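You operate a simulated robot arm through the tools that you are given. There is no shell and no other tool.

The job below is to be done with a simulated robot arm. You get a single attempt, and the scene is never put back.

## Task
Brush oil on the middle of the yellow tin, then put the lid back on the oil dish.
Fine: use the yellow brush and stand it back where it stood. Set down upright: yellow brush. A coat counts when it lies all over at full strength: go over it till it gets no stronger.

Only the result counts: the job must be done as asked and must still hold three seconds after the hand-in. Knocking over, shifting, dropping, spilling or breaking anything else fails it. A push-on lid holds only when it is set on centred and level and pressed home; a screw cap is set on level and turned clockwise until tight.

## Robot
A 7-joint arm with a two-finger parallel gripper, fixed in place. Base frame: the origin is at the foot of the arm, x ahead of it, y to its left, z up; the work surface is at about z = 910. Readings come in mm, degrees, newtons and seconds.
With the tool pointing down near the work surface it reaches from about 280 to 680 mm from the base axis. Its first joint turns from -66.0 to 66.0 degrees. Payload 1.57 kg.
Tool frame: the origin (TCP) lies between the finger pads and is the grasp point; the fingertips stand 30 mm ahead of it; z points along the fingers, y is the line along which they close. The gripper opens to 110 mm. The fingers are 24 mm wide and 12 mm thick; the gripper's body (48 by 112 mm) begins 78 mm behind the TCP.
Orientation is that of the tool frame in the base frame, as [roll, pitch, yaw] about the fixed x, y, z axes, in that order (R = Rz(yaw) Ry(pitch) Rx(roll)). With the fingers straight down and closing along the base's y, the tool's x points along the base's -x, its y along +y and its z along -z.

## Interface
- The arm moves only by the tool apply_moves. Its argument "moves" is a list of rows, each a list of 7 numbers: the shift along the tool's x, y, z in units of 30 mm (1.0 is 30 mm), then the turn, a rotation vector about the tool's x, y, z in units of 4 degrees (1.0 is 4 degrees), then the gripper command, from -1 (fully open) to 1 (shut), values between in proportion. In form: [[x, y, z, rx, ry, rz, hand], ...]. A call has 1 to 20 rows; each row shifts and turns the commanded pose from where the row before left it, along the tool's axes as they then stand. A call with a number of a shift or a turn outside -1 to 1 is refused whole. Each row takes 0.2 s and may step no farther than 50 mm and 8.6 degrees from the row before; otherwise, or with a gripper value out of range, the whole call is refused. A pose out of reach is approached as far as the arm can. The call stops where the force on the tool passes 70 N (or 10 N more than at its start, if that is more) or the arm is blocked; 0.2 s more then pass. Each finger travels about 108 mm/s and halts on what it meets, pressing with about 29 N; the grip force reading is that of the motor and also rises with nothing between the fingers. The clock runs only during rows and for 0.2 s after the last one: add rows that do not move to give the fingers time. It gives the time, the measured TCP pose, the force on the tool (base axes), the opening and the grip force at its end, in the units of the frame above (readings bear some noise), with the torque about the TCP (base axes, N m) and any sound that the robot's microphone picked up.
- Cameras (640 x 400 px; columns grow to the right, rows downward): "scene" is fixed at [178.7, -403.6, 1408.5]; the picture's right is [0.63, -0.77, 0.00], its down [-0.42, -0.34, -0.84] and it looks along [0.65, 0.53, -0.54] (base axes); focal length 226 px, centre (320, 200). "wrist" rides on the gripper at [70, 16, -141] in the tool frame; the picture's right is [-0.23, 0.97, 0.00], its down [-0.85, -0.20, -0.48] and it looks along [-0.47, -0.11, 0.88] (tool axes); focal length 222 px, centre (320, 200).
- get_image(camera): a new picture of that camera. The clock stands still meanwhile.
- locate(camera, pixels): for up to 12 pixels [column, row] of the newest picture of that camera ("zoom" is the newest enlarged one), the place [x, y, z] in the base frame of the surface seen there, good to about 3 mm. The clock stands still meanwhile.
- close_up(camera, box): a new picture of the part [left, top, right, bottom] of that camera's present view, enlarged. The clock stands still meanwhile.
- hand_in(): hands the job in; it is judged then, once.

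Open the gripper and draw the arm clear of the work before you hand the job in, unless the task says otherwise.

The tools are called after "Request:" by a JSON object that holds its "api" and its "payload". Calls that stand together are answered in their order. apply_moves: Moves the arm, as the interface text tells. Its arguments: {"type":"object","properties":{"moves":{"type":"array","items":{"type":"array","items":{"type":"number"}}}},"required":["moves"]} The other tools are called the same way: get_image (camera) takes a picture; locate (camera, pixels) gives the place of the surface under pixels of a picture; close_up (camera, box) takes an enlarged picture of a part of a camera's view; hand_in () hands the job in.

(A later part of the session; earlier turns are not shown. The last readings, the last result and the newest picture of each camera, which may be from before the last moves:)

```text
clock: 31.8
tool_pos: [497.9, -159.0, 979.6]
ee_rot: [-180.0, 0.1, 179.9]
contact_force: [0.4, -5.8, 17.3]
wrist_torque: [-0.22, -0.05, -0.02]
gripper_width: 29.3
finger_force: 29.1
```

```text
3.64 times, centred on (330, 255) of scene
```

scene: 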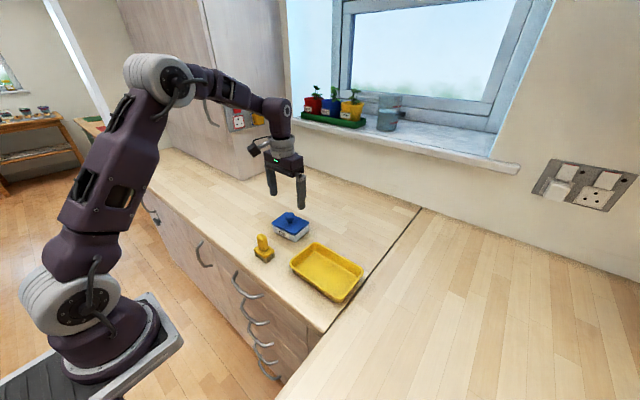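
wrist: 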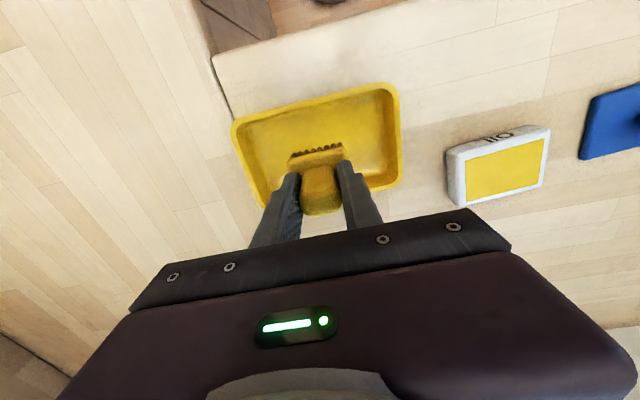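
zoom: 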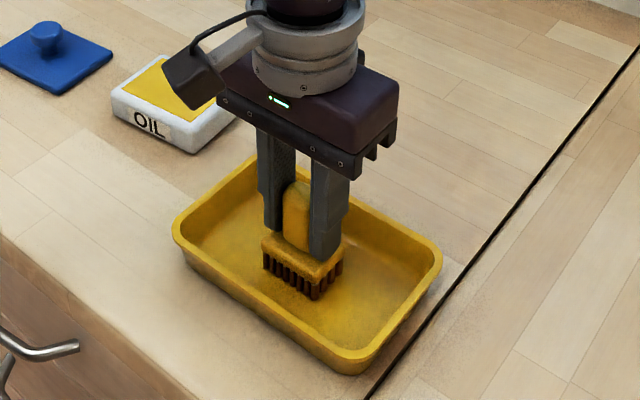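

Still 17 N; I'll back off another 0.6 mm then make a short 12 mm stroke to test.

Request:
{"api": "apply_moves", "payload": {"moves": [[0, 0, -0.02, 0, 0, 0, 1], [0, 0, 0, 0, 0, 0, 1], [0, -0.2, 0, 0, 0, 0, 1], [0, -0.2, 0, 0, 0, 0, 1], [0, 0, 0, 0, 0, 0, 1]]}}

Request:
{"api": "close_up", "payload": {"camera": "scene", "box": [270, 200, 390, 310]}}

Request:
{"api": "close_up", "payload": {"camera": "wrist", "box": [200, 60, 440, 220]}}

```text
clock: 33.0
tool_pos: [497.9, -169.7, 979.0]
ee_rot: [180.0, 0.0, -179.9]
contact_force: [2.5, 8.1, 21.4]
wrist_torque: [0.27, -0.19, 0.06]
gripper_width: 29.2
finger_force: 29.6
```

```text
3.64 times, centred on (330, 255) of scene
```

zoom: 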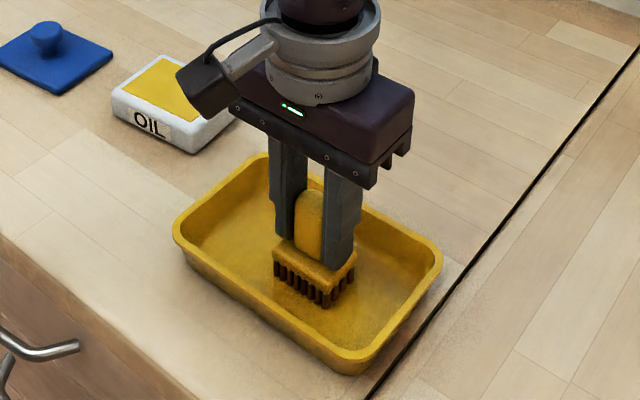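

```text
2.50 times, centred on (320, 140) of wrist
```

zoom: 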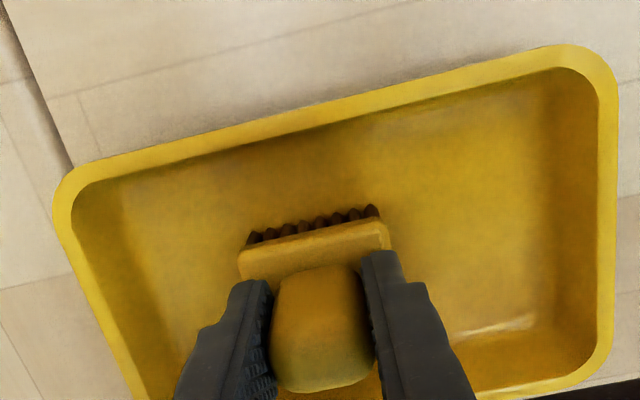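

The tin hasn't moved, and force is ~21 N during the stroke. I'll lighten slightly and stroke along y between about -190 and -128, then look.

Request:
{"api": "apply_moves", "payload": {"moves": [[0, 0, -0.02, 0, 0, 0, 1], [0, -0.3, 0, 0, 0, 0, 1], [0, -0.3, 0, 0, 0, 0, 1], [0, 0.4, 0, 0, 0, 0, 1], [0, 0.4, 0, 0, 0, 0, 1], [0, 0.4, 0, 0, 0, 0, 1], [0, 0.4, 0, 0, 0, 0, 1], [0, 0.4, 0, 0, 0, 0, 1], [0, 0, 0, 0, 0, 0, 1]]}}

Request:
{"api": "close_up", "payload": {"camera": "scene", "box": [270, 200, 390, 310]}}

Request:
{"api": "close_up", "payload": {"camera": "wrist", "box": [150, 60, 440, 240]}}

```text
clock: 35.0
tool_pos: [497.2, -127.7, 978.4]
ee_rot: [180.0, 0.0, 179.9]
contact_force: [1.0, -1.9, 3.4]
wrist_torque: [-0.04, -0.08, -0.01]
gripper_width: 29.4
finger_force: 29.1
```

```text
3.64 times, centred on (330, 255) of scene
```

zoom: 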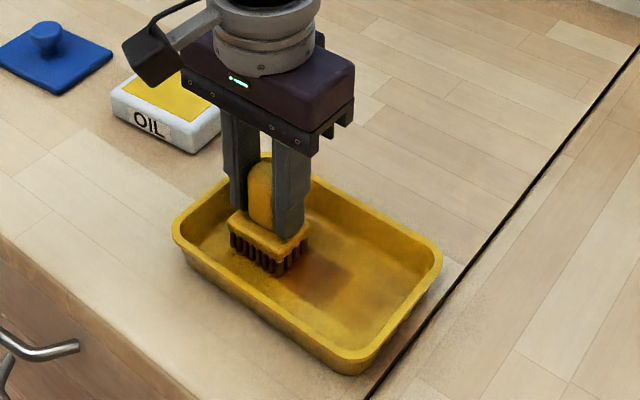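

```text
2.21 times, centred on (295, 150) of wrist
```

zoom: 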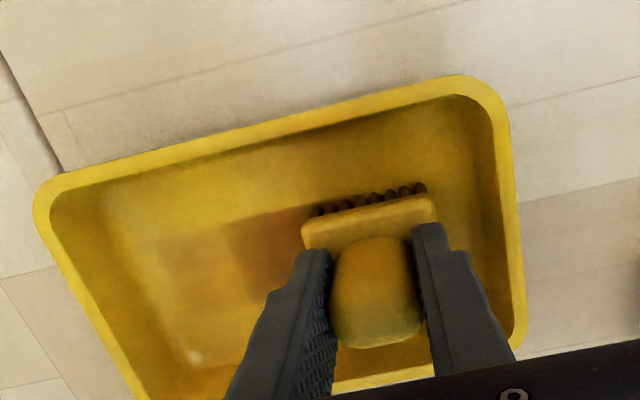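

A darker oil patch now shows in the middle. I'll lift and move the brush aside toward +y within the tin's airspace to inspect the patch.

Request:
{"api": "apply_moves", "payload": {"moves": [[0, 0, -0.2, 0, 0, 0, 1], [0, 0, -0.6, 0, 0, 0, 1], [0, 0, -0.8, 0, 0, 0, 1], [0, 0, -0.6, 0, 0, 0, 1], [0, 0, 0, 0, 0, 0, 1]]}}

Request:
{"api": "close_up", "payload": {"camera": "scene", "box": [280, 220, 390, 310]}}

Request:
{"api": "close_up", "payload": {"camera": "wrist", "box": [150, 60, 440, 240]}}

```text
clock: 36.2
tool_pos: [497.6, -130.0, 1046.8]
ee_rot: [180.0, 0.0, 180.0]
contact_force: [-0.6, -0.7, -0.8]
wrist_torque: [0.0, 0.02, 0.01]
gripper_width: 29.5
finger_force: 29.2
```

```text
4.44 times, centred on (335, 265) of scene
```

zoom: 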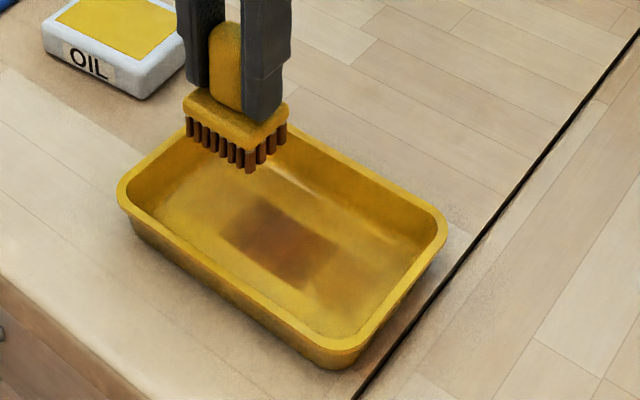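

```text
2.21 times, centred on (295, 150) of wrist
```

zoom: 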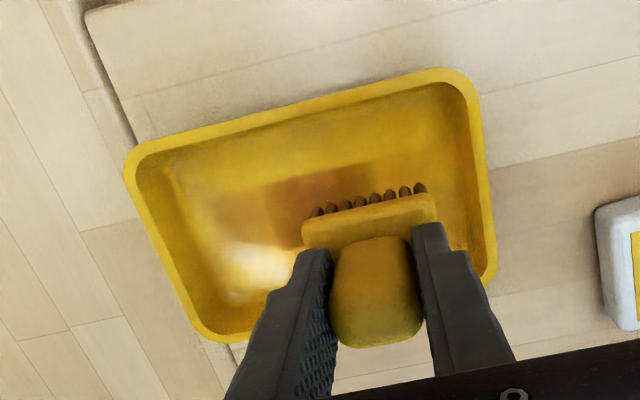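

The coat is darkest at the centre with lighter ends. I'll zoom in on the patch to measure its extent.

Request:
{"api": "close_up", "payload": {"camera": "scene", "box": [305, 245, 385, 300]}}

```text
7.27 times, centred on (345, 272) of scene
```

zoom: 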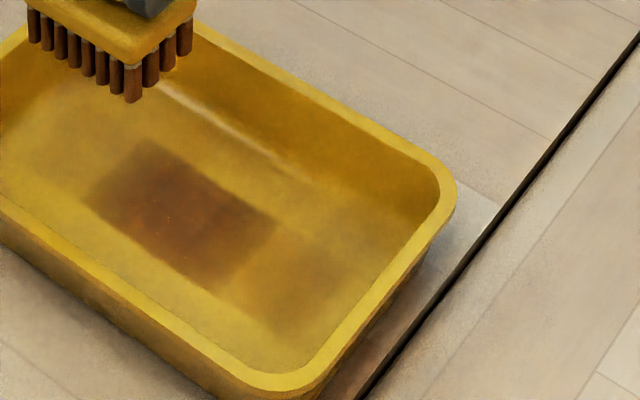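

Request:
{"api": "locate", "payload": {"camera": "zoom", "pixels": [[150, 140], [85, 195], [275, 220], [220, 285], [360, 265], [290, 335], [100, 120], [40, 170], [180, 210]]}}

```text
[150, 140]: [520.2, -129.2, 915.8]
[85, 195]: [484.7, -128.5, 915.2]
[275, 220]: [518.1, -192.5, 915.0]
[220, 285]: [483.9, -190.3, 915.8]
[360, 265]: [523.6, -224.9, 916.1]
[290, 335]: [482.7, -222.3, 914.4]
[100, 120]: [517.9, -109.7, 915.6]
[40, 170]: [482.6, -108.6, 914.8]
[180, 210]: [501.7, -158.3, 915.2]
```

The dark patch spans x≈484–519, y≈-191 to -128. I'll go down again at x≈487 and make several passes, widening the coat in x.

Request:
{"api": "apply_moves", "payload": {"moves": [[0.333, -0.72, 0, 0, 0, 0, 1], [0, 0, 0.6, 0, 0, 0, 1], [0, 0, 0.8, 0, 0, 0, 1], [0, 0, 0.6, 0, 0, 0, 1], [0, 0, 0.15, 0, 0, 0, 1], [0, 0, 0.06, 0, 0, 0, 1], [0, 0, 0, 0, 0, 0, 1]]}}

```text
clock: 37.8
tool_pos: [485.9, -149.9, 979.6]
ee_rot: [179.9, 0.1, -179.9]
contact_force: [-0.5, -0.5, 1.5]
wrist_torque: [-0.03, -0.02, -0.01]
gripper_width: 29.3
finger_force: 29.3
```

Light touch (1.5 N). I'll press 0.5 mm more and stroke back and forth along y.

Request:
{"api": "apply_moves", "payload": {"moves": [[0, 0, 0.02, 0, 0, 0, 1], [0, -0.35, 0, 0, 0, 0, 1], [0, -0.35, 0, 0, 0, 0, 1], [0, 0.35, 0, 0, 0, 0, 1], [0, 0.35, 0, 0, 0, 0, 1], [0, -0.35, 0, 0, 0, 0, 1], [0, -0.35, 0, 0, 0, 0, 1], [0, 0.35, 0, 0, 0, 0, 1], [0, 0.35, 0, 0, 0, 0, 1], [0, 0, 0, 0, 0, 0, 1]]}}

Request:
{"api": "close_up", "payload": {"camera": "scene", "box": [280, 220, 390, 310]}}

```text
clock: 40.0
tool_pos: [484.9, -151.7, 981.2]
ee_rot: [-180.0, 0.0, 179.9]
contact_force: [-0.7, 0.1, -0.2]
wrist_torque: [-0.05, 0.0, 0.01]
gripper_width: 29.3
finger_force: 29.3
```

```text
4.44 times, centred on (335, 265) of scene
```

zoom: 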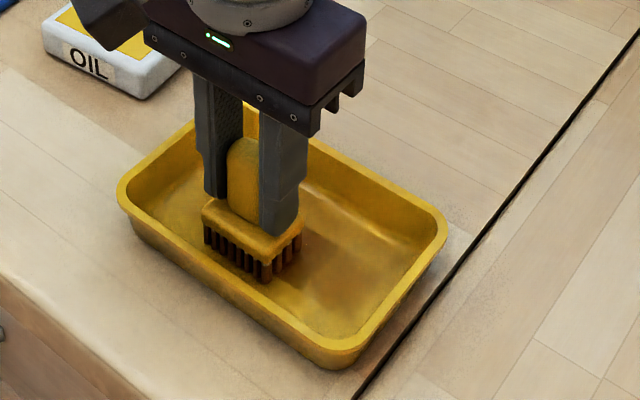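

No contact force now, so those strokes barely touched. I'll lower in 0.6 mm steps until a force of several newtons appears.

Request:
{"api": "apply_moves", "payload": {"moves": [[0, 0, 0.02, 0, 0, 0, 1], [0, 0, 0.02, 0, 0, 0, 1], [0, 0, 0, 0, 0, 0, 1]]}}

```text
clock: 40.8
tool_pos: [486.6, -151.4, 978.9]
ee_rot: [-180.0, -0.1, 179.9]
contact_force: [-5.8, 2.4, 20.8]
wrist_torque: [0.13, 0.3, 0.01]
gripper_width: 29.3
finger_force: 29.2
```

Now 21 N of contact. I'll back off 0.3 mm and stroke along y at this x for two passes.

Request:
{"api": "apply_moves", "payload": {"moves": [[0, 0, -0.01, 0, 0, 0, 1], [0, -0.35, 0, 0, 0, 0, 1], [0, -0.35, 0, 0, 0, 0, 1], [0, 0.35, 0, 0, 0, 0, 1], [0, 0.35, 0, 0, 0, 0, 1], [0, -0.35, 0, 0, 0, 0, 1], [0, -0.35, 0, 0, 0, 0, 1], [0, 0.35, 0, 0, 0, 0, 1], [0, 0.35, 0, 0, 0, 0, 1], [0, 0, 0, 0, 0, 0, 1]]}}

Request:
{"api": "close_up", "payload": {"camera": "scene", "box": [280, 220, 390, 310]}}

```text
clock: 43.0
tool_pos: [487.2, -150.9, 979.0]
ee_rot: [-179.9, 0.1, 179.9]
contact_force: [1.4, -4.3, 11.1]
wrist_torque: [-0.14, -0.11, 0.0]
gripper_width: 29.3
finger_force: 29.0
```

```text
4.44 times, centred on (335, 265) of scene
```

zoom: 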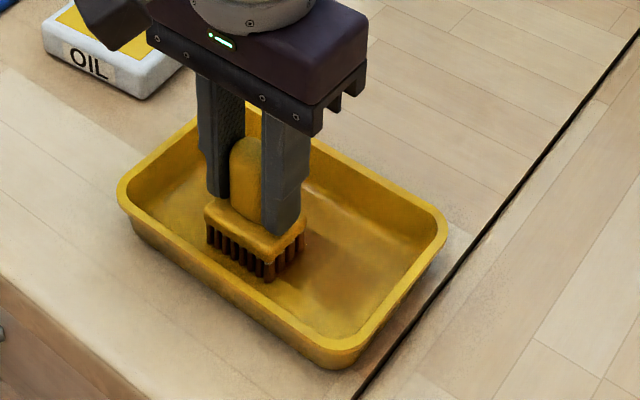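

Contact held at 11 N and the tin stays put. I'll continue with strokes at x≈497 and x≈508.

Request:
{"api": "apply_moves", "payload": {"moves": [[-0.333, 0, 0, 0, 0, 0, 1], [0, -0.35, 0, 0, 0, 0, 1], [0, -0.35, 0, 0, 0, 0, 1], [0, 0.35, 0, 0, 0, 0, 1], [0, 0.35, 0, 0, 0, 0, 1], [0, -0.35, 0, 0, 0, 0, 1], [0, -0.35, 0, 0, 0, 0, 1], [-0.333, 0, 0, 0, 0, 0, 1], [0, 0.35, 0, 0, 0, 0, 1], [0, 0.35, 0, 0, 0, 0, 1], [0, -0.35, 0, 0, 0, 0, 1], [0, -0.35, 0, 0, 0, 0, 1], [0, 0.35, 0, 0, 0, 0, 1], [0, 0.35, 0, 0, 0, 0, 1], [0, 0, 0, 0, 0, 0, 1]]}}

Request:
{"api": "close_up", "payload": {"camera": "scene", "box": [280, 220, 390, 310]}}

```text
clock: 46.2
tool_pos: [507.7, -151.0, 978.9]
ee_rot: [-180.0, 0.0, -180.0]
contact_force: [0.3, -7.0, 17.6]
wrist_torque: [-0.26, -0.1, -0.03]
gripper_width: 29.3
finger_force: 29.1
```

```text
4.44 times, centred on (335, 265) of scene
```

zoom: 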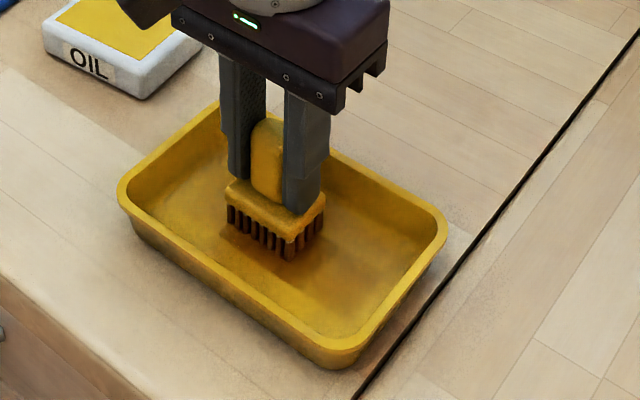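

I'll lift and shift toward the +y end to view the coat.

Request:
{"api": "apply_moves", "payload": {"moves": [[0, 0, -0.2, 0, 0, 0, 1], [0, 0, -0.6, 0, 0, 0, 1], [0, 0, -0.8, 0, 0, 0, 1], [0, 0.5, -0.6, 0, 0, 0, 1], [0, 0.8, 0, 0, 0, 0, 1], [0, 0, 0, 0, 0, 0, 1]]}}

Request:
{"api": "close_up", "payload": {"camera": "scene", "box": [295, 235, 385, 300]}}

Request:
{"api": "close_up", "payload": {"camera": "wrist", "box": [150, 60, 390, 220]}}

```text
clock: 47.6
tool_pos: [507.6, -112.0, 1043.3]
ee_rot: [-179.9, 0.0, 179.8]
contact_force: [0.1, 0.4, -0.9]
wrist_torque: [0.04, 0.0, 0.01]
gripper_width: 29.3
finger_force: 29.1
```

```text
6.15 times, centred on (340, 268) of scene
```

zoom: 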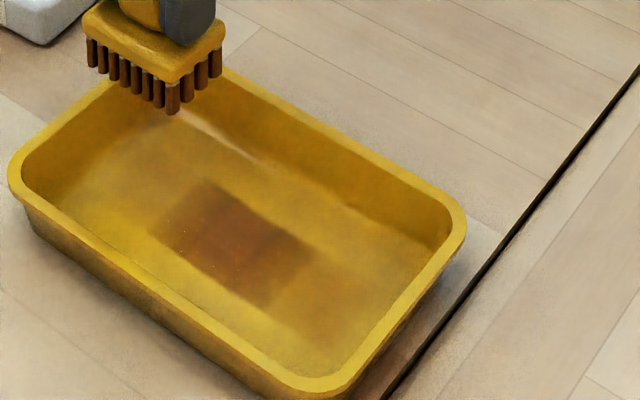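

```text
2.50 times, centred on (270, 140) of wrist
```

zoom: 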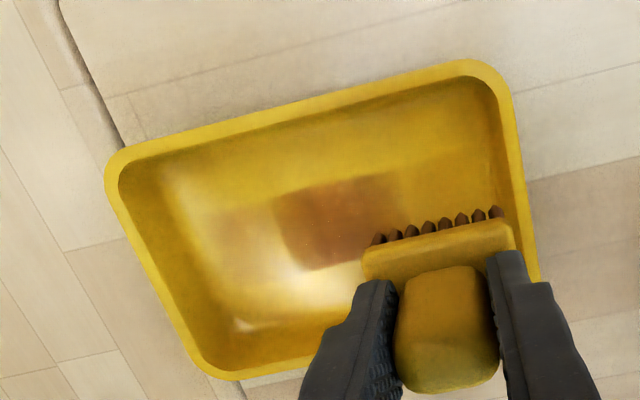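

The dark patch kept its size, so it looks like a fixed middle zone with faint neighbours. I'll locate its corners and compare the darkness inside it.

Request:
{"api": "close_up", "payload": {"camera": "scene", "box": [310, 250, 366, 290]}}

Request:
{"api": "locate", "payload": {"camera": "wrist", "pixels": [[259, 139], [309, 129], [269, 168], [238, 146], [245, 172], [330, 124], [280, 120], [290, 110]]}}

```text
10.00 times, centred on (338, 270) of scene
```

zoom: 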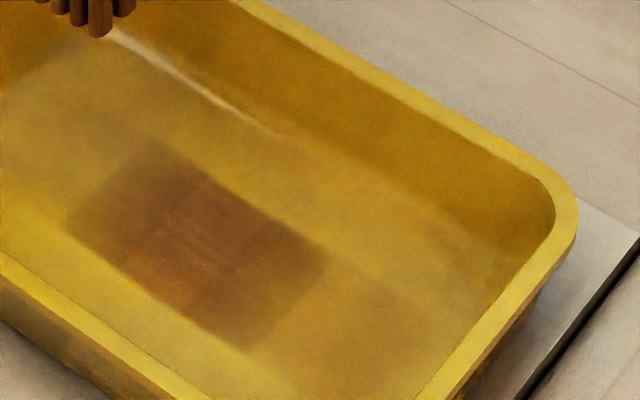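

```text
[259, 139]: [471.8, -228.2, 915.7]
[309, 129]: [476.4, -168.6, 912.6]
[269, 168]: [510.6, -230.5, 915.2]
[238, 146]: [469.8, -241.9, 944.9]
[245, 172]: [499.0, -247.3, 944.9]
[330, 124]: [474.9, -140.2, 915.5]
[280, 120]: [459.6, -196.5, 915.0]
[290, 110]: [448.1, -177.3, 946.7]
```

In the 10x zoom the patch corners are around (155,140),(65,225),(330,258),(250,350), with a darker central band. I'll locate those.

Request:
{"api": "locate", "payload": {"camera": "zoom", "pixels": [[155, 142], [68, 223], [328, 258], [250, 348], [210, 180], [120, 268], [275, 225], [190, 312], [420, 315], [350, 395], [200, 240]]}}

```text
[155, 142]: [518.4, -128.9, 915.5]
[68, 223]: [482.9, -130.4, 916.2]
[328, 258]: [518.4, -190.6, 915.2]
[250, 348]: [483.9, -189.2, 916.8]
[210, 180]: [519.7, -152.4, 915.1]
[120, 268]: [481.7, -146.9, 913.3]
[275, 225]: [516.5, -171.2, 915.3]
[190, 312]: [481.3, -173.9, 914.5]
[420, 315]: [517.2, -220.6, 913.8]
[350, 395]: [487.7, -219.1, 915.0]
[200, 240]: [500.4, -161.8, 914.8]
```

I'll zoom the wrist view on the patch to see its structure.

Request:
{"api": "get_image", "payload": {"camera": "wrist"}}

Request:
{"api": "close_up", "payload": {"camera": "wrist", "box": [210, 105, 330, 180]}}

```text
taken
```

wrist: 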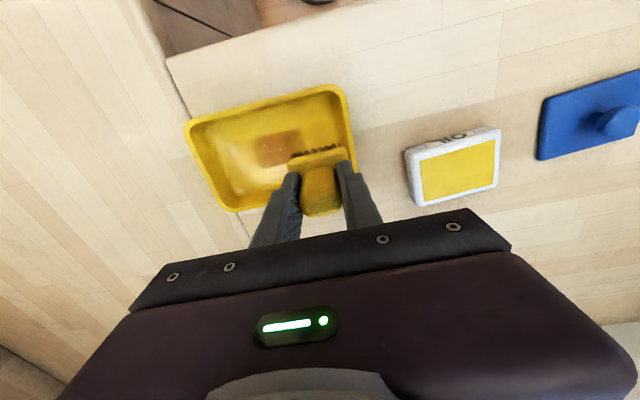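

```text
5.33 times, centred on (270, 142) of wrist
```

zoom: 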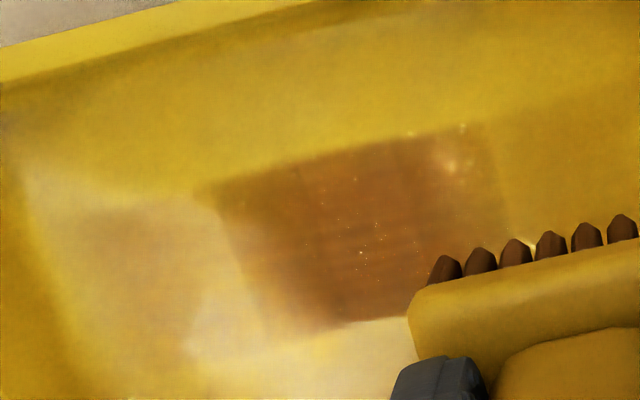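

The dark zone spans y≈-190 to -129 at x≈483–518, its centre darker than its ends. I'll go back down and make more passes confined to that zone (TCP y from -152 to -168, x≈500.5).

Request:
{"api": "apply_moves", "payload": {"moves": [[0.12, -0.66, 0, 0, 0, 0, 1], [0.12, -0.66, 0, 0, 0, 0, 1], [0, 0, 0.7, 0, 0, 0, 1], [0, 0, 0.8, 0, 0, 0, 1], [0, 0, 0.5, 0, 0, 0, 1], [0, 0, 0.15, 0, 0, 0, 1], [0, 0, 0.04, 0, 0, 0, 1], [0, 0, 0, 0, 0, 0, 1]]}}

```text
clock: 49.4
tool_pos: [500.4, -149.9, 978.3]
ee_rot: [-180.0, 0.1, 180.0]
contact_force: [-3.0, 3.9, 19.9]
wrist_torque: [0.24, 0.16, 0.03]
gripper_width: 29.2
finger_force: 28.3
```

Good contact at 20 N. I'll make repeated passes with short dwells at each end.

Request:
{"api": "apply_moves", "payload": {"moves": [[0, 0, 0, 0, 0, 0, 1], [0, -0.29, 0, 0, 0, 0, 1], [0, -0.29, 0, 0, 0, 0, 1], [0, 0, 0, 0, 0, 0, 1], [0, 0, 0, 0, 0, 0, 1], [0, 0.29, 0, 0, 0, 0, 1], [0, 0.29, 0, 0, 0, 0, 1], [0, 0, 0, 0, 0, 0, 1], [0, 0, 0, 0, 0, 0, 1], [0, -0.29, 0, 0, 0, 0, 1], [0, -0.29, 0, 0, 0, 0, 1], [0, 0, 0, 0, 0, 0, 1], [0, 0, 0, 0, 0, 0, 1], [0, 0.29, 0, 0, 0, 0, 1], [0, 0.29, 0, 0, 0, 0, 1], [0, 0, 0, 0, 0, 0, 1], [0, -0.29, 0, 0, 0, 0, 1], [0, -0.29, 0, 0, 0, 0, 1], [0, 0, 0, 0, 0, 0, 1]]}}

Request:
{"api": "close_up", "payload": {"camera": "scene", "box": [295, 235, 385, 300]}}

```text
clock: 53.4
tool_pos: [500.2, -168.2, 979.3]
ee_rot: [-179.9, 0.0, 179.9]
contact_force: [0.3, 0.1, 0.1]
wrist_torque: [0.0, -0.05, -0.04]
gripper_width: 29.1
finger_force: 28.8
```

```text
6.15 times, centred on (340, 268) of scene
```

zoom: 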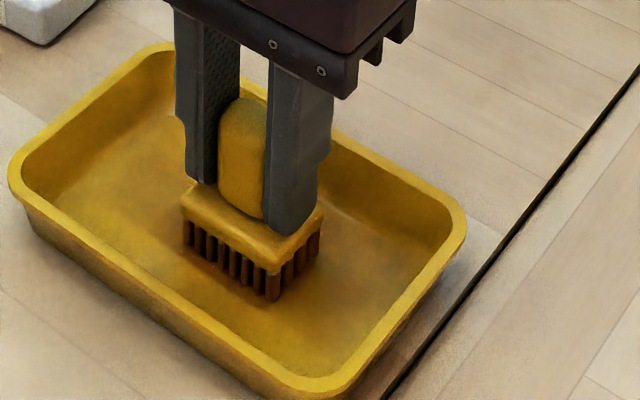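

Force reads zero at this end, so I'll lower slightly until contact returns.

Request:
{"api": "apply_moves", "payload": {"moves": [[0, 0, 0.015, 0, 0, 0, 1], [0, 0, 0.015, 0, 0, 0, 1], [0, 0, 0, 0, 0, 0, 1]]}}

Request:
{"api": "close_up", "payload": {"camera": "scene", "box": [310, 225, 360, 285]}}

```text
clock: 54.2
tool_pos: [500.4, -170.4, 978.6]
ee_rot: [-180.0, 0.1, -179.9]
contact_force: [0.0, 4.2, 14.2]
wrist_torque: [0.14, 0.02, -0.01]
gripper_width: 29.0
finger_force: 28.8
```

```text
6.67 times, centred on (335, 255) of scene
```

zoom: 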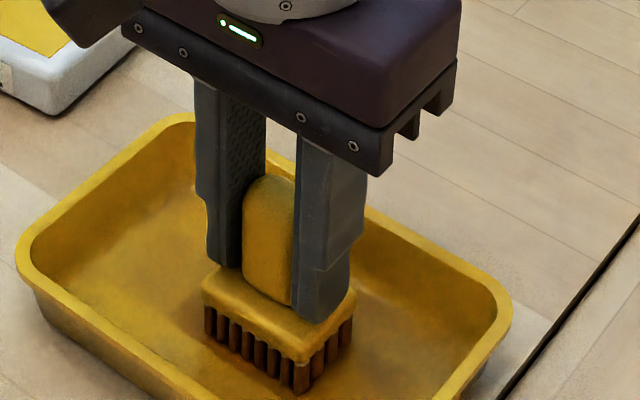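

Contact is back at 14 N. I'll repeat passes over the zone with dwells.

Request:
{"api": "apply_moves", "payload": {"moves": [[0, 0, 0, 0, 0, 0, 1], [0, 0, 0, 0, 0, 0, 1], [0, 0.27, 0, 0, 0, 0, 1], [0, 0.27, 0, 0, 0, 0, 1], [0, 0, 0, 0, 0, 0, 1], [0, 0, 0, 0, 0, 0, 1]]}}

```text
clock: 55.6
tool_pos: [500.6, -153.2, 977.5]
ee_rot: [-179.8, 0.0, 179.9]
contact_force: [1.2, -8.4, 23.3]
wrist_torque: [-0.24, -0.12, -0.05]
gripper_width: 29.1
finger_force: 28.9
```

Request:
{"api": "apply_moves", "payload": {"moves": [[0, 0, 0, 0, 0, 0, 1], [0, -0.27, 0, 0, 0, 0, 1], [0, -0.27, 0, 0, 0, 0, 1], [0, 0, 0, 0, 0, 0, 1], [0, 0, 0, 0, 0, 0, 1], [0, 0.27, 0, 0, 0, 0, 1], [0, 0.27, 0, 0, 0, 0, 1], [0, 0, 0, 0, 0, 0, 1], [0, 0, 0, 0, 0, 0, 1], [0, -0.27, 0, 0, 0, 0, 1], [0, -0.27, 0, 0, 0, 0, 1], [0, 0, 0, 0, 0, 0, 1], [0, 0, 0, 0, 0, 0, 1]]}}

```text
clock: 58.4
tool_pos: [499.1, -168.5, 977.3]
ee_rot: [-180.0, -0.1, 180.0]
contact_force: [-0.8, 1.5, 2.3]
wrist_torque: [0.03, -0.04, 0.03]
gripper_width: 29.3
finger_force: 28.5
```

Contact is lighter here (2.3 N). I'll lift and inspect the coat and how the brush sits in the fingers.

Request:
{"api": "apply_moves", "payload": {"moves": [[0, 0, -0.2, 0, 0, 0, 1], [0, 0, -0.6, 0, 0, 0, 1], [0, 0, -0.8, 0, 0, 0, 1], [0, 0.8, -0.6, 0, 0, 0, 1], [0, 1, 0, 0, 0, 0, 1], [0, 0, 0, 0, 0, 0, 1]]}}

Request:
{"api": "close_up", "payload": {"camera": "scene", "box": [310, 250, 366, 290]}}

Request:
{"api": "close_up", "payload": {"camera": "wrist", "box": [210, 85, 354, 185]}}

Request:
{"api": "close_up", "payload": {"camera": "scene", "box": [280, 190, 350, 260]}}

```text
clock: 59.8
tool_pos: [501.4, -111.6, 1046.5]
ee_rot: [-180.0, 0.0, 179.9]
contact_force: [0.5, 0.0, -1.4]
wrist_torque: [0.0, -0.02, 0.03]
gripper_width: 29.3
finger_force: 29.0
```

```text
10.00 times, centred on (338, 270) of scene
```

zoom: 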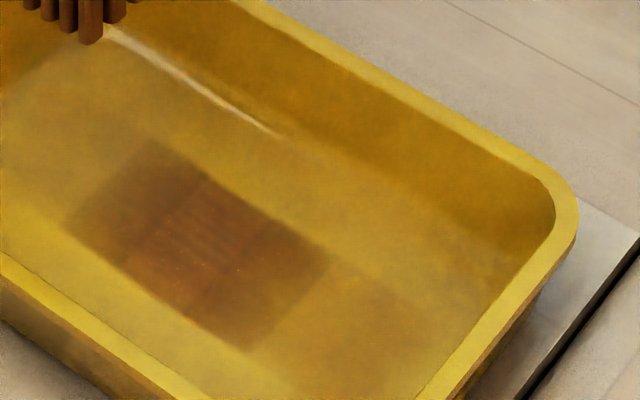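

```text
4.00 times, centred on (282, 135) of wrist
```

zoom: 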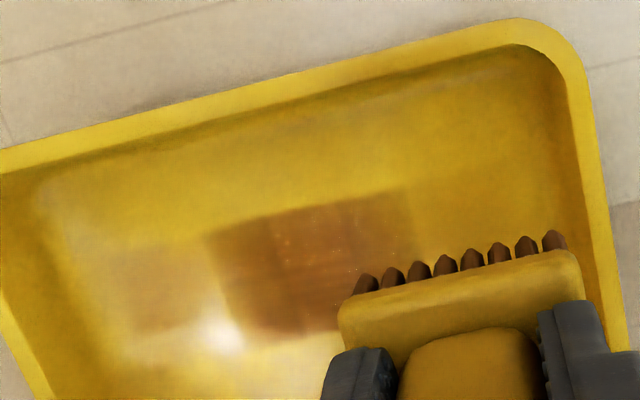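

```text
5.71 times, centred on (315, 225) of scene
```

zoom: 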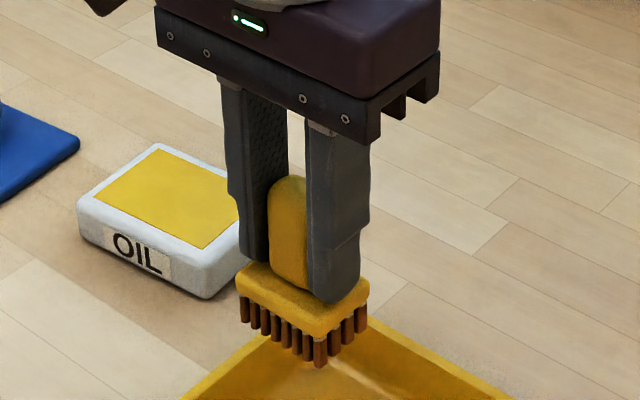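

The coat hardly changed in the last session, so the brush may be running out. I'll re-dip: carry it back to above the oil dish.

Request:
{"api": "apply_moves", "payload": {"moves": [[-0.2, 0.45, 0, 0, 0, 0, 1], [-0.36, 0.84, 0, 0, 0, 0, 1], [-0.36, 0.84, 0, 0, 0, 0, 1], [-0.36, 0.84, 0, 0, 0, 0, 1], [-0.36, 0.84, 0, 0, 0, 0, 1], [-0.36, 0.84, 0, 0, 0, 0, 1], [-0.2, 0.45, 0, 0, 0, 0, 1], [0, 0, 0, 0, 0, 0, 1]]}}

Request:
{"api": "close_up", "payload": {"camera": "scene", "box": [260, 200, 380, 300]}}

Request:
{"api": "close_up", "payload": {"camera": "wrist", "box": [0, 20, 240, 200]}}

```text
clock: 61.6
tool_pos: [565.7, 38.1, 1046.1]
ee_rot: [179.9, -0.1, -180.0]
contact_force: [0.1, 1.1, 0.0]
wrist_torque: [0.0, -0.03, -0.03]
gripper_width: 29.2
finger_force: 29.4
```

```text
4.00 times, centred on (320, 250) of scene
```

zoom: 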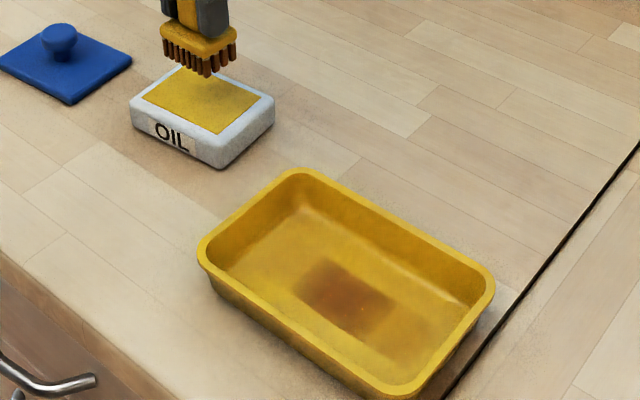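

```text
2.22 times, centred on (120, 110) of wrist
```

zoom: 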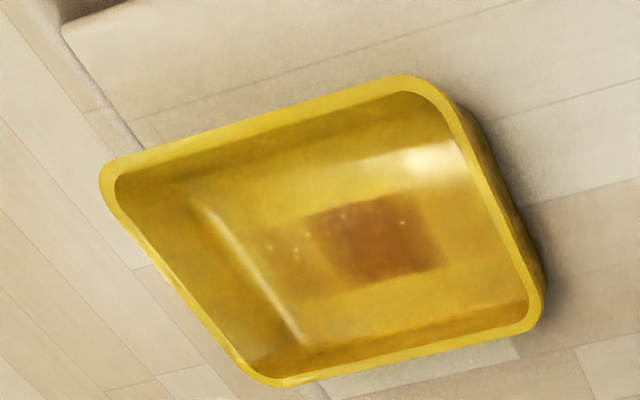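

The unobstructed view shows the middle patch clearly. I'll zoom tighter to judge its uniformity.

Request:
{"api": "close_up", "payload": {"camera": "scene", "box": [320, 255, 376, 295]}}

Request:
{"api": "close_up", "payload": {"camera": "wrist", "box": [70, 80, 190, 155]}}

```text
10.00 times, centred on (348, 275) of scene
```

zoom: 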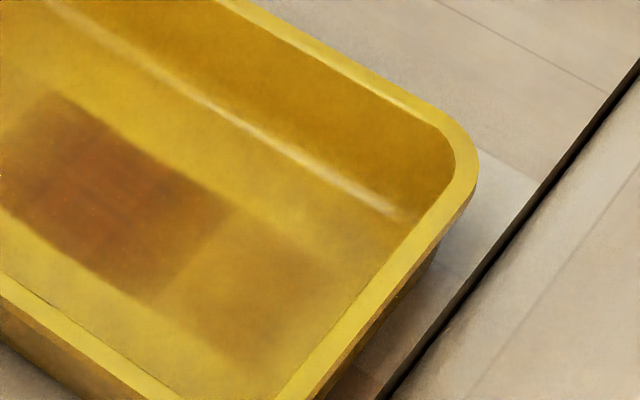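

```text
5.33 times, centred on (130, 118) of wrist
```

zoom: 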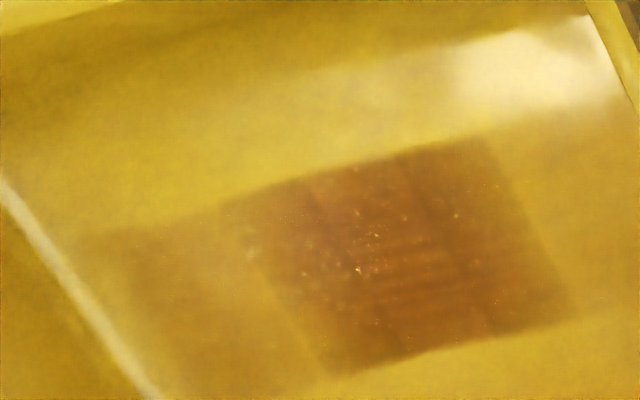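

I'll descend into the oil again to reload the brush, stopping at light contact.

Request:
{"api": "apply_moves", "payload": {"moves": [[-0.04, 0.07, 0.5, 0, 0, 0, 1], [0, 0, 0.5, 0, 0, 0, 1], [0, 0, 0.2, 0, 0, 0, 1], [0, 0, 0.07, 0, 0, 0, 1], [0, 0, 0.04, 0, 0, 0, 1], [0, 0, 0, 0, 0, 0, 1]]}}

```text
clock: 63.0
tool_pos: [568.0, 38.9, 1005.9]
ee_rot: [180.0, 0.0, 180.0]
contact_force: [0.1, 0.4, -0.1]
wrist_torque: [0.01, 0.01, -0.03]
gripper_width: 29.2
finger_force: 28.8
```

Request:
{"api": "apply_moves", "payload": {"moves": [[0, 0, 0.03, 0, 0, 0, 1], [0, 0, 0.03, 0, 0, 0, 1], [0, 0, 0, 0, 0, 0, 1]]}}

Request:
{"api": "close_up", "payload": {"camera": "scene", "box": [250, 170, 330, 240]}}

```text
clock: 63.8
tool_pos: [566.6, 39.6, 1004.1]
ee_rot: [179.9, 0.1, -180.0]
contact_force: [-3.4, -1.2, 23.6]
wrist_torque: [0.0, 0.18, 0.02]
gripper_width: 29.2
finger_force: 29.1
```

```text
5.71 times, centred on (290, 205) of scene
```

zoom: 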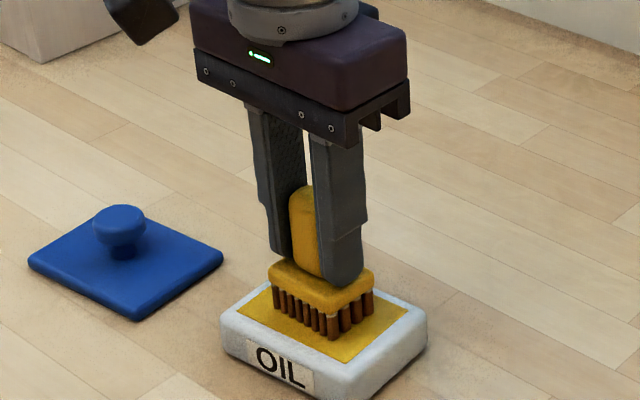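

Contact at 23 N—the brush is reloaded. I'll lift slowly and go back above the tin's middle.

Request:
{"api": "apply_moves", "payload": {"moves": [[0, 0, -0.05, 0, 0, 0, 1], [0, 0, -0.15, 0, 0, 0, 1], [0, 0, -0.5, 0, 0, 0, 1], [0, 0, -0.7, 0, 0, 0, 1], [0.15, -0.45, 0, 0, 0, 0, 1], [0.28, -0.84, 0, 0, 0, 0, 1], [0.28, -0.84, 0, 0, 0, 0, 1], [0.28, -0.84, 0, 0, 0, 0, 1], [0.28, -0.84, 0, 0, 0, 0, 1], [0.28, -0.84, 0, 0, 0, 0, 1], [0.28, -0.84, 0, 0, 0, 0, 1], [0.28, -0.84, 0, 0, 0, 0, 1], [0.12, -0.34, 0, 0, 0, 0, 1], [0, 0, 0, 0, 0, 0, 1]]}}

Request:
{"api": "close_up", "payload": {"camera": "scene", "box": [270, 200, 390, 300]}}

```text
clock: 66.8
tool_pos: [499.1, -160.4, 1044.0]
ee_rot: [-180.0, 0.0, -180.0]
contact_force: [0.4, -0.7, -1.0]
wrist_torque: [-0.02, 0.0, 0.0]
gripper_width: 29.4
finger_force: 28.5
```

```text
4.00 times, centred on (330, 250) of scene
```

zoom: 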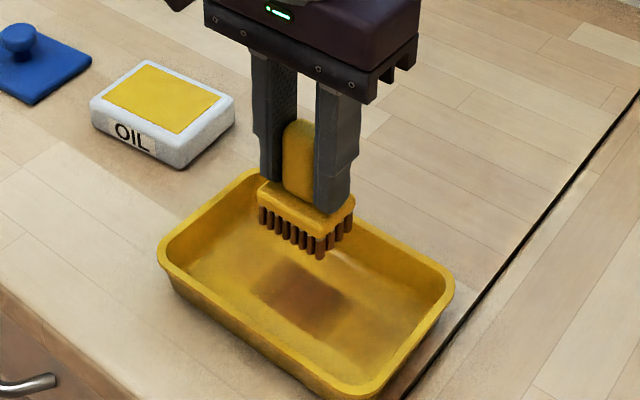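

I'll descend at the -y end of the zone (y≈-168) and ease to contact.

Request:
{"api": "apply_moves", "payload": {"moves": [[0, -0.27, 0, 0, 0, 0, 1], [0, 0, 0.7, 0, 0, 0, 1], [0, 0, 0.8, 0, 0, 0, 1], [0, 0, 0.5, 0, 0, 0, 1], [0, 0, 0.15, 0, 0, 0, 1], [0, 0, 0.03, 0, 0, 0, 1], [0, 0, 0.02, 0, 0, 0, 1], [0, 0, 0, 0, 0, 0, 1]]}}

```text
clock: 68.6
tool_pos: [500.4, -166.6, 979.1]
ee_rot: [179.9, 0.1, -180.0]
contact_force: [-0.3, -0.1, -0.8]
wrist_torque: [0.01, -0.04, -0.02]
gripper_width: 29.3
finger_force: 28.7
```

Request:
{"api": "apply_moves", "payload": {"moves": [[0, 0, 0.02, 0, 0, 0, 1], [0, 0, 0.02, 0, 0, 0, 1], [0, 0, 0, 0, 0, 0, 1]]}}

```text
clock: 69.4
tool_pos: [500.5, -167.9, 977.5]
ee_rot: [180.0, -0.1, 180.0]
contact_force: [-0.3, 0.3, -0.5]
wrist_torque: [0.0, 0.0, -0.01]
gripper_width: 29.1
finger_force: 29.1
```

Request:
{"api": "apply_moves", "payload": {"moves": [[0, 0, 0.02, 0, 0, 0, 1], [0, 0, 0.02, 0, 0, 0, 1], [0, 0, 0, 0, 0, 0, 1]]}}

```text
clock: 70.2
tool_pos: [500.1, -168.1, 978.1]
ee_rot: [-180.0, 0.2, -180.0]
contact_force: [0.3, 2.8, 27.7]
wrist_torque: [0.11, -0.04, 0.0]
gripper_width: 29.4
finger_force: 29.2
```

Firm contact (28 N). I'll ease 0.3 mm and stroke to the +y end and back with dwells.

Request:
{"api": "apply_moves", "payload": {"moves": [[0, 0, -0.01, 0, 0, 0, 1], [0, 0, 0, 0, 0, 0, 1], [0, 0, 0, 0, 0, 0, 1], [0, 0.27, 0, 0, 0, 0, 1], [0, 0.27, 0, 0, 0, 0, 1], [0, 0, 0, 0, 0, 0, 1], [0, 0, 0, 0, 0, 0, 1], [0, 0, 0, 0, 0, 0, 1]]}}

```text
clock: 72.0
tool_pos: [499.8, -151.9, 976.2]
ee_rot: [-180.0, -0.2, 179.8]
contact_force: [-3.5, -9.1, 27.5]
wrist_torque: [-0.28, 0.16, 0.01]
gripper_width: 29.3
finger_force: 28.8
```

Request:
{"api": "apply_moves", "payload": {"moves": [[0, -0.27, 0, 0, 0, 0, 1], [0, -0.27, 0, 0, 0, 0, 1], [0, 0, 0, 0, 0, 0, 1], [0, 0, 0, 0, 0, 0, 1], [0, 0.27, 0, 0, 0, 0, 1], [0, 0.27, 0, 0, 0, 0, 1], [0, 0, 0, 0, 0, 0, 1], [0, 0, 0, 0, 0, 0, 1], [0, -0.27, 0, 0, 0, 0, 1], [0, -0.27, 0, 0, 0, 0, 1], [0, 0, 0, 0, 0, 0, 1], [0, 0, 0, 0, 0, 0, 1], [0, 0, 0, 0, 0, 0, 1]]}}

```text
clock: 74.8
tool_pos: [499.2, -167.3, 975.5]
ee_rot: [180.0, 0.1, 180.0]
contact_force: [0.7, -0.3, -0.9]
wrist_torque: [0.02, -0.03, 0.01]
gripper_width: 29.4
finger_force: 29.5
```

Contact was lost again: the brush seems to creep up a little in the grip under load. I'll lift and check the coat.

Request:
{"api": "apply_moves", "payload": {"moves": [[0, 0, -0.2, 0, 0, 0, 1], [0, 0, -0.6, 0, 0, 0, 1], [0, 0, -0.8, 0, 0, 0, 1], [0, 0.8, -0.7, 0, 0, 0, 1], [0, 1, 0, 0, 0, 0, 1], [0, 0.8, 0, 0, 0, 0, 1], [0, 0, 0, 0, 0, 0, 1]]}}

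Request:
{"api": "close_up", "payload": {"camera": "scene", "box": [320, 255, 376, 295]}}

Request:
{"api": "close_up", "payload": {"camera": "scene", "box": [300, 245, 370, 295]}}

Request:
{"api": "close_up", "payload": {"camera": "wrist", "box": [190, 85, 334, 185]}}

```text
clock: 76.4
tool_pos: [499.4, -88.4, 1046.3]
ee_rot: [-180.0, 0.1, 180.0]
contact_force: [1.1, 0.1, -0.2]
wrist_torque: [-0.02, -0.01, 0.01]
gripper_width: 29.3
finger_force: 29.5
```

```text
10.00 times, centred on (348, 275) of scene
```

zoom: 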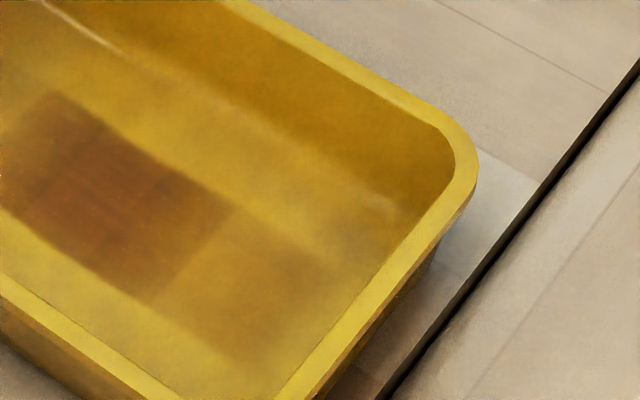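

```text
8.00 times, centred on (335, 270) of scene
```

zoom: 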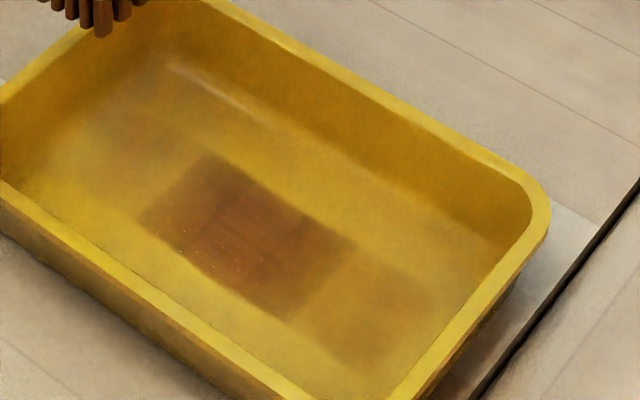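

```text
4.00 times, centred on (262, 135) of wrist
```

zoom: 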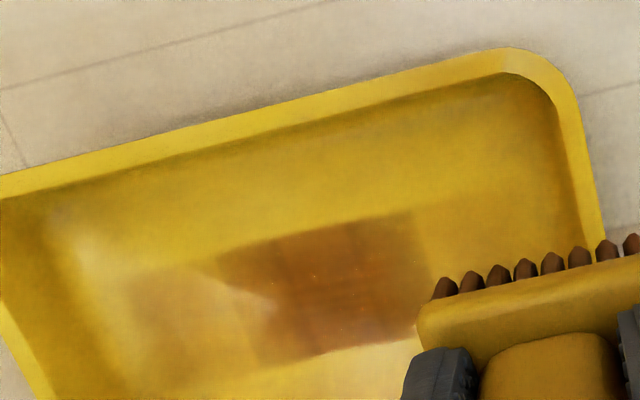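

The patch looks unchanged after reloading. I'll take a tighter zoom as reference to compare centre versus ends.

Request:
{"api": "close_up", "payload": {"camera": "scene", "box": [314, 260, 350, 288]}}

Request:
{"api": "close_up", "payload": {"camera": "wrist", "box": [220, 125, 310, 181]}}

```text
14.29 times, centred on (332, 274) of scene
```

zoom: 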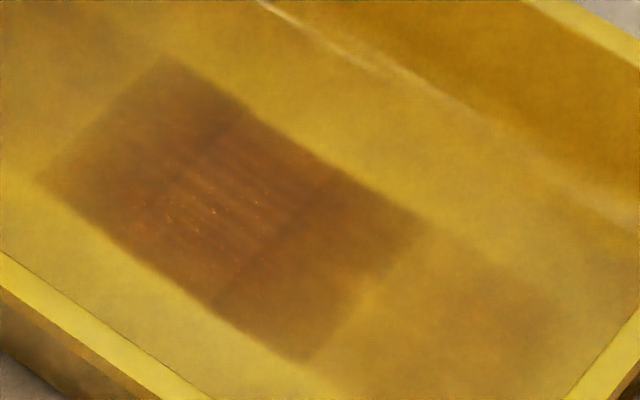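

```text
7.11 times, centred on (265, 153) of wrist
```

zoom: 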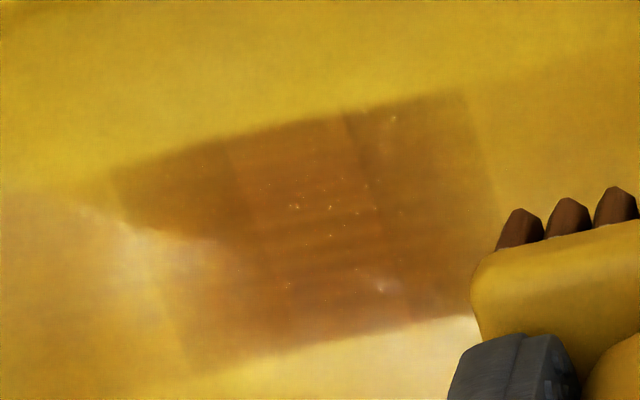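

I'll take the same zoom box as at clock 47.6/59.8 for a direct comparison.

Request:
{"api": "close_up", "payload": {"camera": "scene", "box": [310, 250, 366, 290]}}

```text
10.00 times, centred on (338, 270) of scene
```

zoom: 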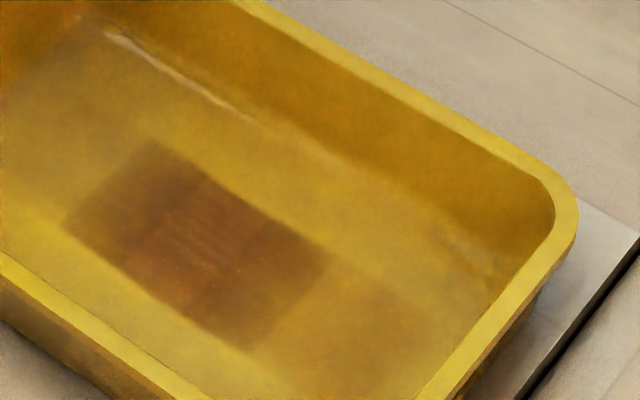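

No change versus earlier, so the dark zone appears saturated. I'll look closer at the faint areas on either side to understand their extent.

Request:
{"api": "close_up", "payload": {"camera": "scene", "box": [334, 262, 374, 294]}}

Request:
{"api": "close_up", "payload": {"camera": "scene", "box": [294, 242, 340, 276]}}

```text
12.50 times, centred on (354, 278) of scene
```

zoom: 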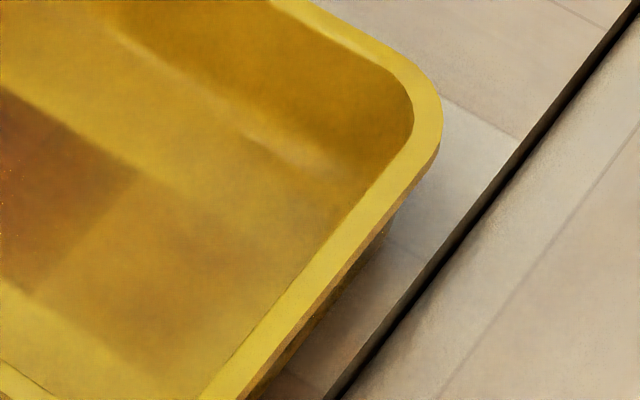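

```text
11.76 times, centred on (317, 259) of scene
```

zoom: 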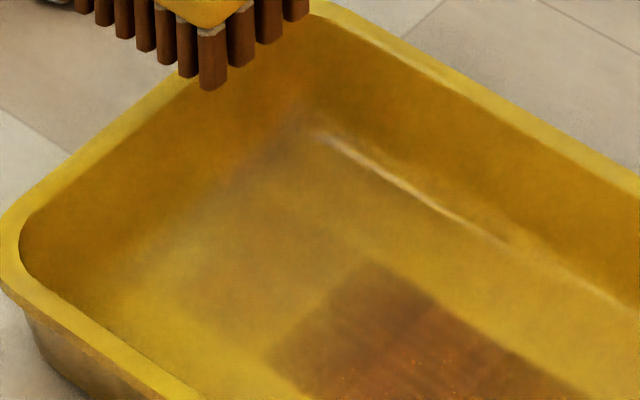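

Request:
{"api": "locate", "payload": {"camera": "zoom", "pixels": [[370, 262], [270, 355], [310, 225], [210, 310], [280, 205], [165, 285], [250, 185], [130, 270]]}}

```text
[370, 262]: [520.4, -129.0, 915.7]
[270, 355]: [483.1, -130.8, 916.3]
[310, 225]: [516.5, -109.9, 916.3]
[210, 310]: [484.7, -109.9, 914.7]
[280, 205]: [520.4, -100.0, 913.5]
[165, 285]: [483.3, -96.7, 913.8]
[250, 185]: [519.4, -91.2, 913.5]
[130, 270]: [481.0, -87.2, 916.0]
```

The middle zone is uniform, crisp and unchanged after a reload, so the coat is at full strength. Now I'll carry the brush back to above its original standing place (440, 21).

Request:
{"api": "apply_moves", "payload": {"moves": [[0.2, 0.36, 0, 0, 0, 0, 1], [0.4, 0.73, 0, 0, 0, 0, 1], [0.4, 0.73, 0, 0, 0, 0, 1], [0.4, 0.73, 0, 0, 0, 0, 1], [0.4, 0.73, 0, 0, 0, 0, 1], [0.2, 0.36, 0, 0, 0, 0, 1], [0, 0, 0, 0, 0, 0, 1]]}}

Request:
{"api": "close_up", "payload": {"camera": "scene", "box": [230, 190, 390, 310]}}

Request:
{"api": "close_up", "payload": {"camera": "wrist", "box": [100, 60, 440, 240]}}

```text
clock: 78.0
tool_pos: [439.9, 19.4, 1044.7]
ee_rot: [-179.9, 0.0, -180.0]
contact_force: [-0.2, 1.1, 0.2]
wrist_torque: [0.0, 0.03, -0.03]
gripper_width: 29.4
finger_force: 28.6
```

```text
3.33 times, centred on (310, 250) of scene
```

zoom: 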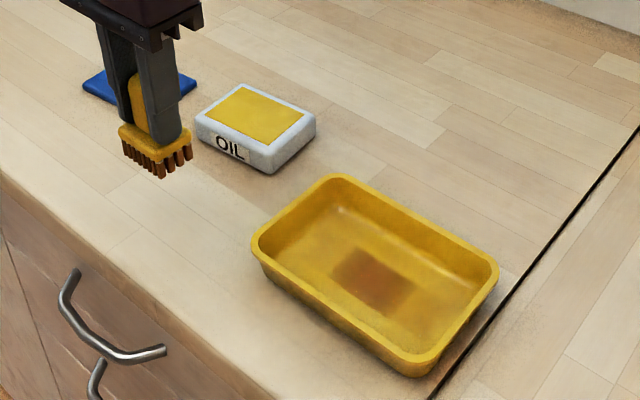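

```text
1.88 times, centred on (270, 150) of wrist
```

zoom: 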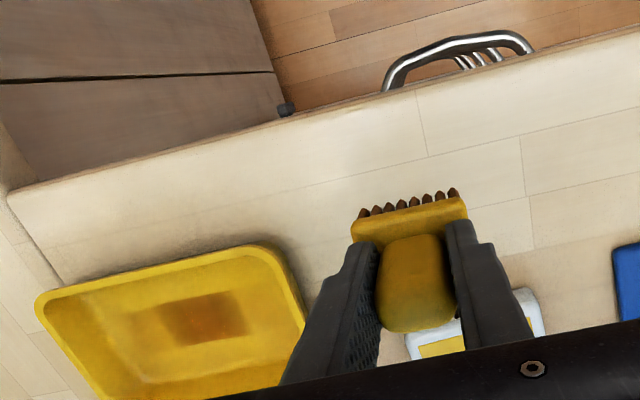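

The tin hasn't shifted. In this wrist view the patch's left part looks lighter than its right part, so I'll zoom in.

Request:
{"api": "close_up", "payload": {"camera": "wrist", "box": [120, 190, 264, 280]}}

Request:
{"api": "close_up", "payload": {"camera": "scene", "box": [296, 242, 376, 292]}}

```text
4.44 times, centred on (192, 235) of wrist
```

zoom: 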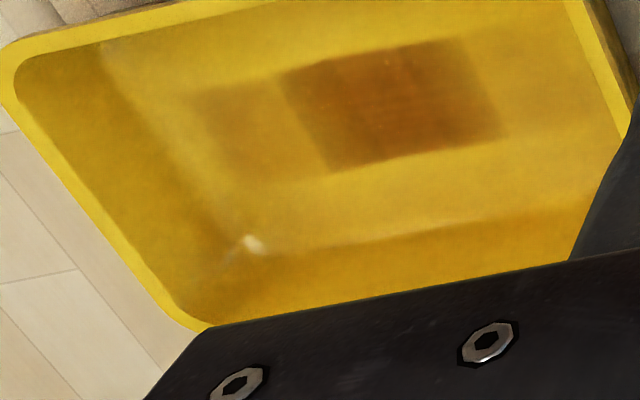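

```text
8.00 times, centred on (336, 267) of scene
```

zoom: 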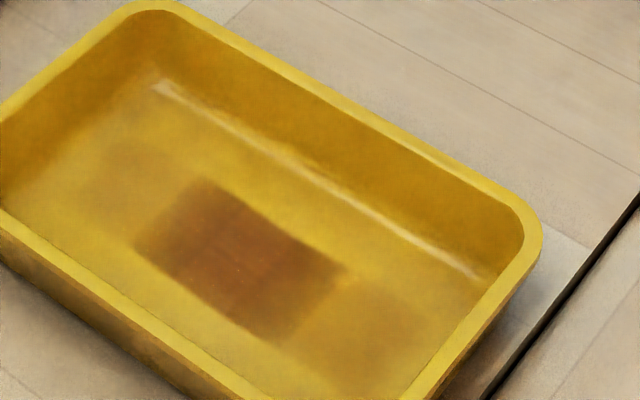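

This view shows a crisp faint patch next to the dark one. I'll locate its boundaries in the wrist zoom.

Request:
{"api": "close_up", "payload": {"camera": "wrist", "box": [120, 190, 264, 280]}}

Request:
{"api": "locate", "payload": {"camera": "zoom", "pixels": [[190, 95], [238, 178], [283, 75], [332, 168], [463, 40], [502, 133], [345, 62], [392, 155], [420, 48], [575, 20], [110, 60], [210, 300]]}}

```text
4.44 times, centred on (192, 235) of wrist
```

zoom: 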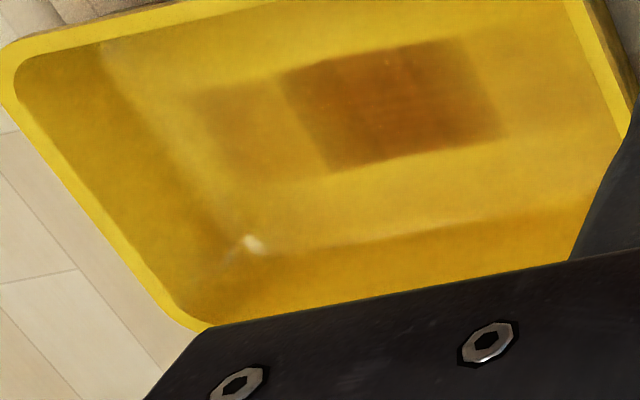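

```text
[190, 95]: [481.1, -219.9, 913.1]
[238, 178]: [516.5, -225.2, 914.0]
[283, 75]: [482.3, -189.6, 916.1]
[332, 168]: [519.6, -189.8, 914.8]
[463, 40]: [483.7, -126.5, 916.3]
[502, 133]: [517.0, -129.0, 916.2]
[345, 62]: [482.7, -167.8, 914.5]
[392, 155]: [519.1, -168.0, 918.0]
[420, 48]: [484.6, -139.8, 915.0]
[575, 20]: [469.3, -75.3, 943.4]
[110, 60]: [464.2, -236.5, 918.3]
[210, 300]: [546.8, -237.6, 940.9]
```

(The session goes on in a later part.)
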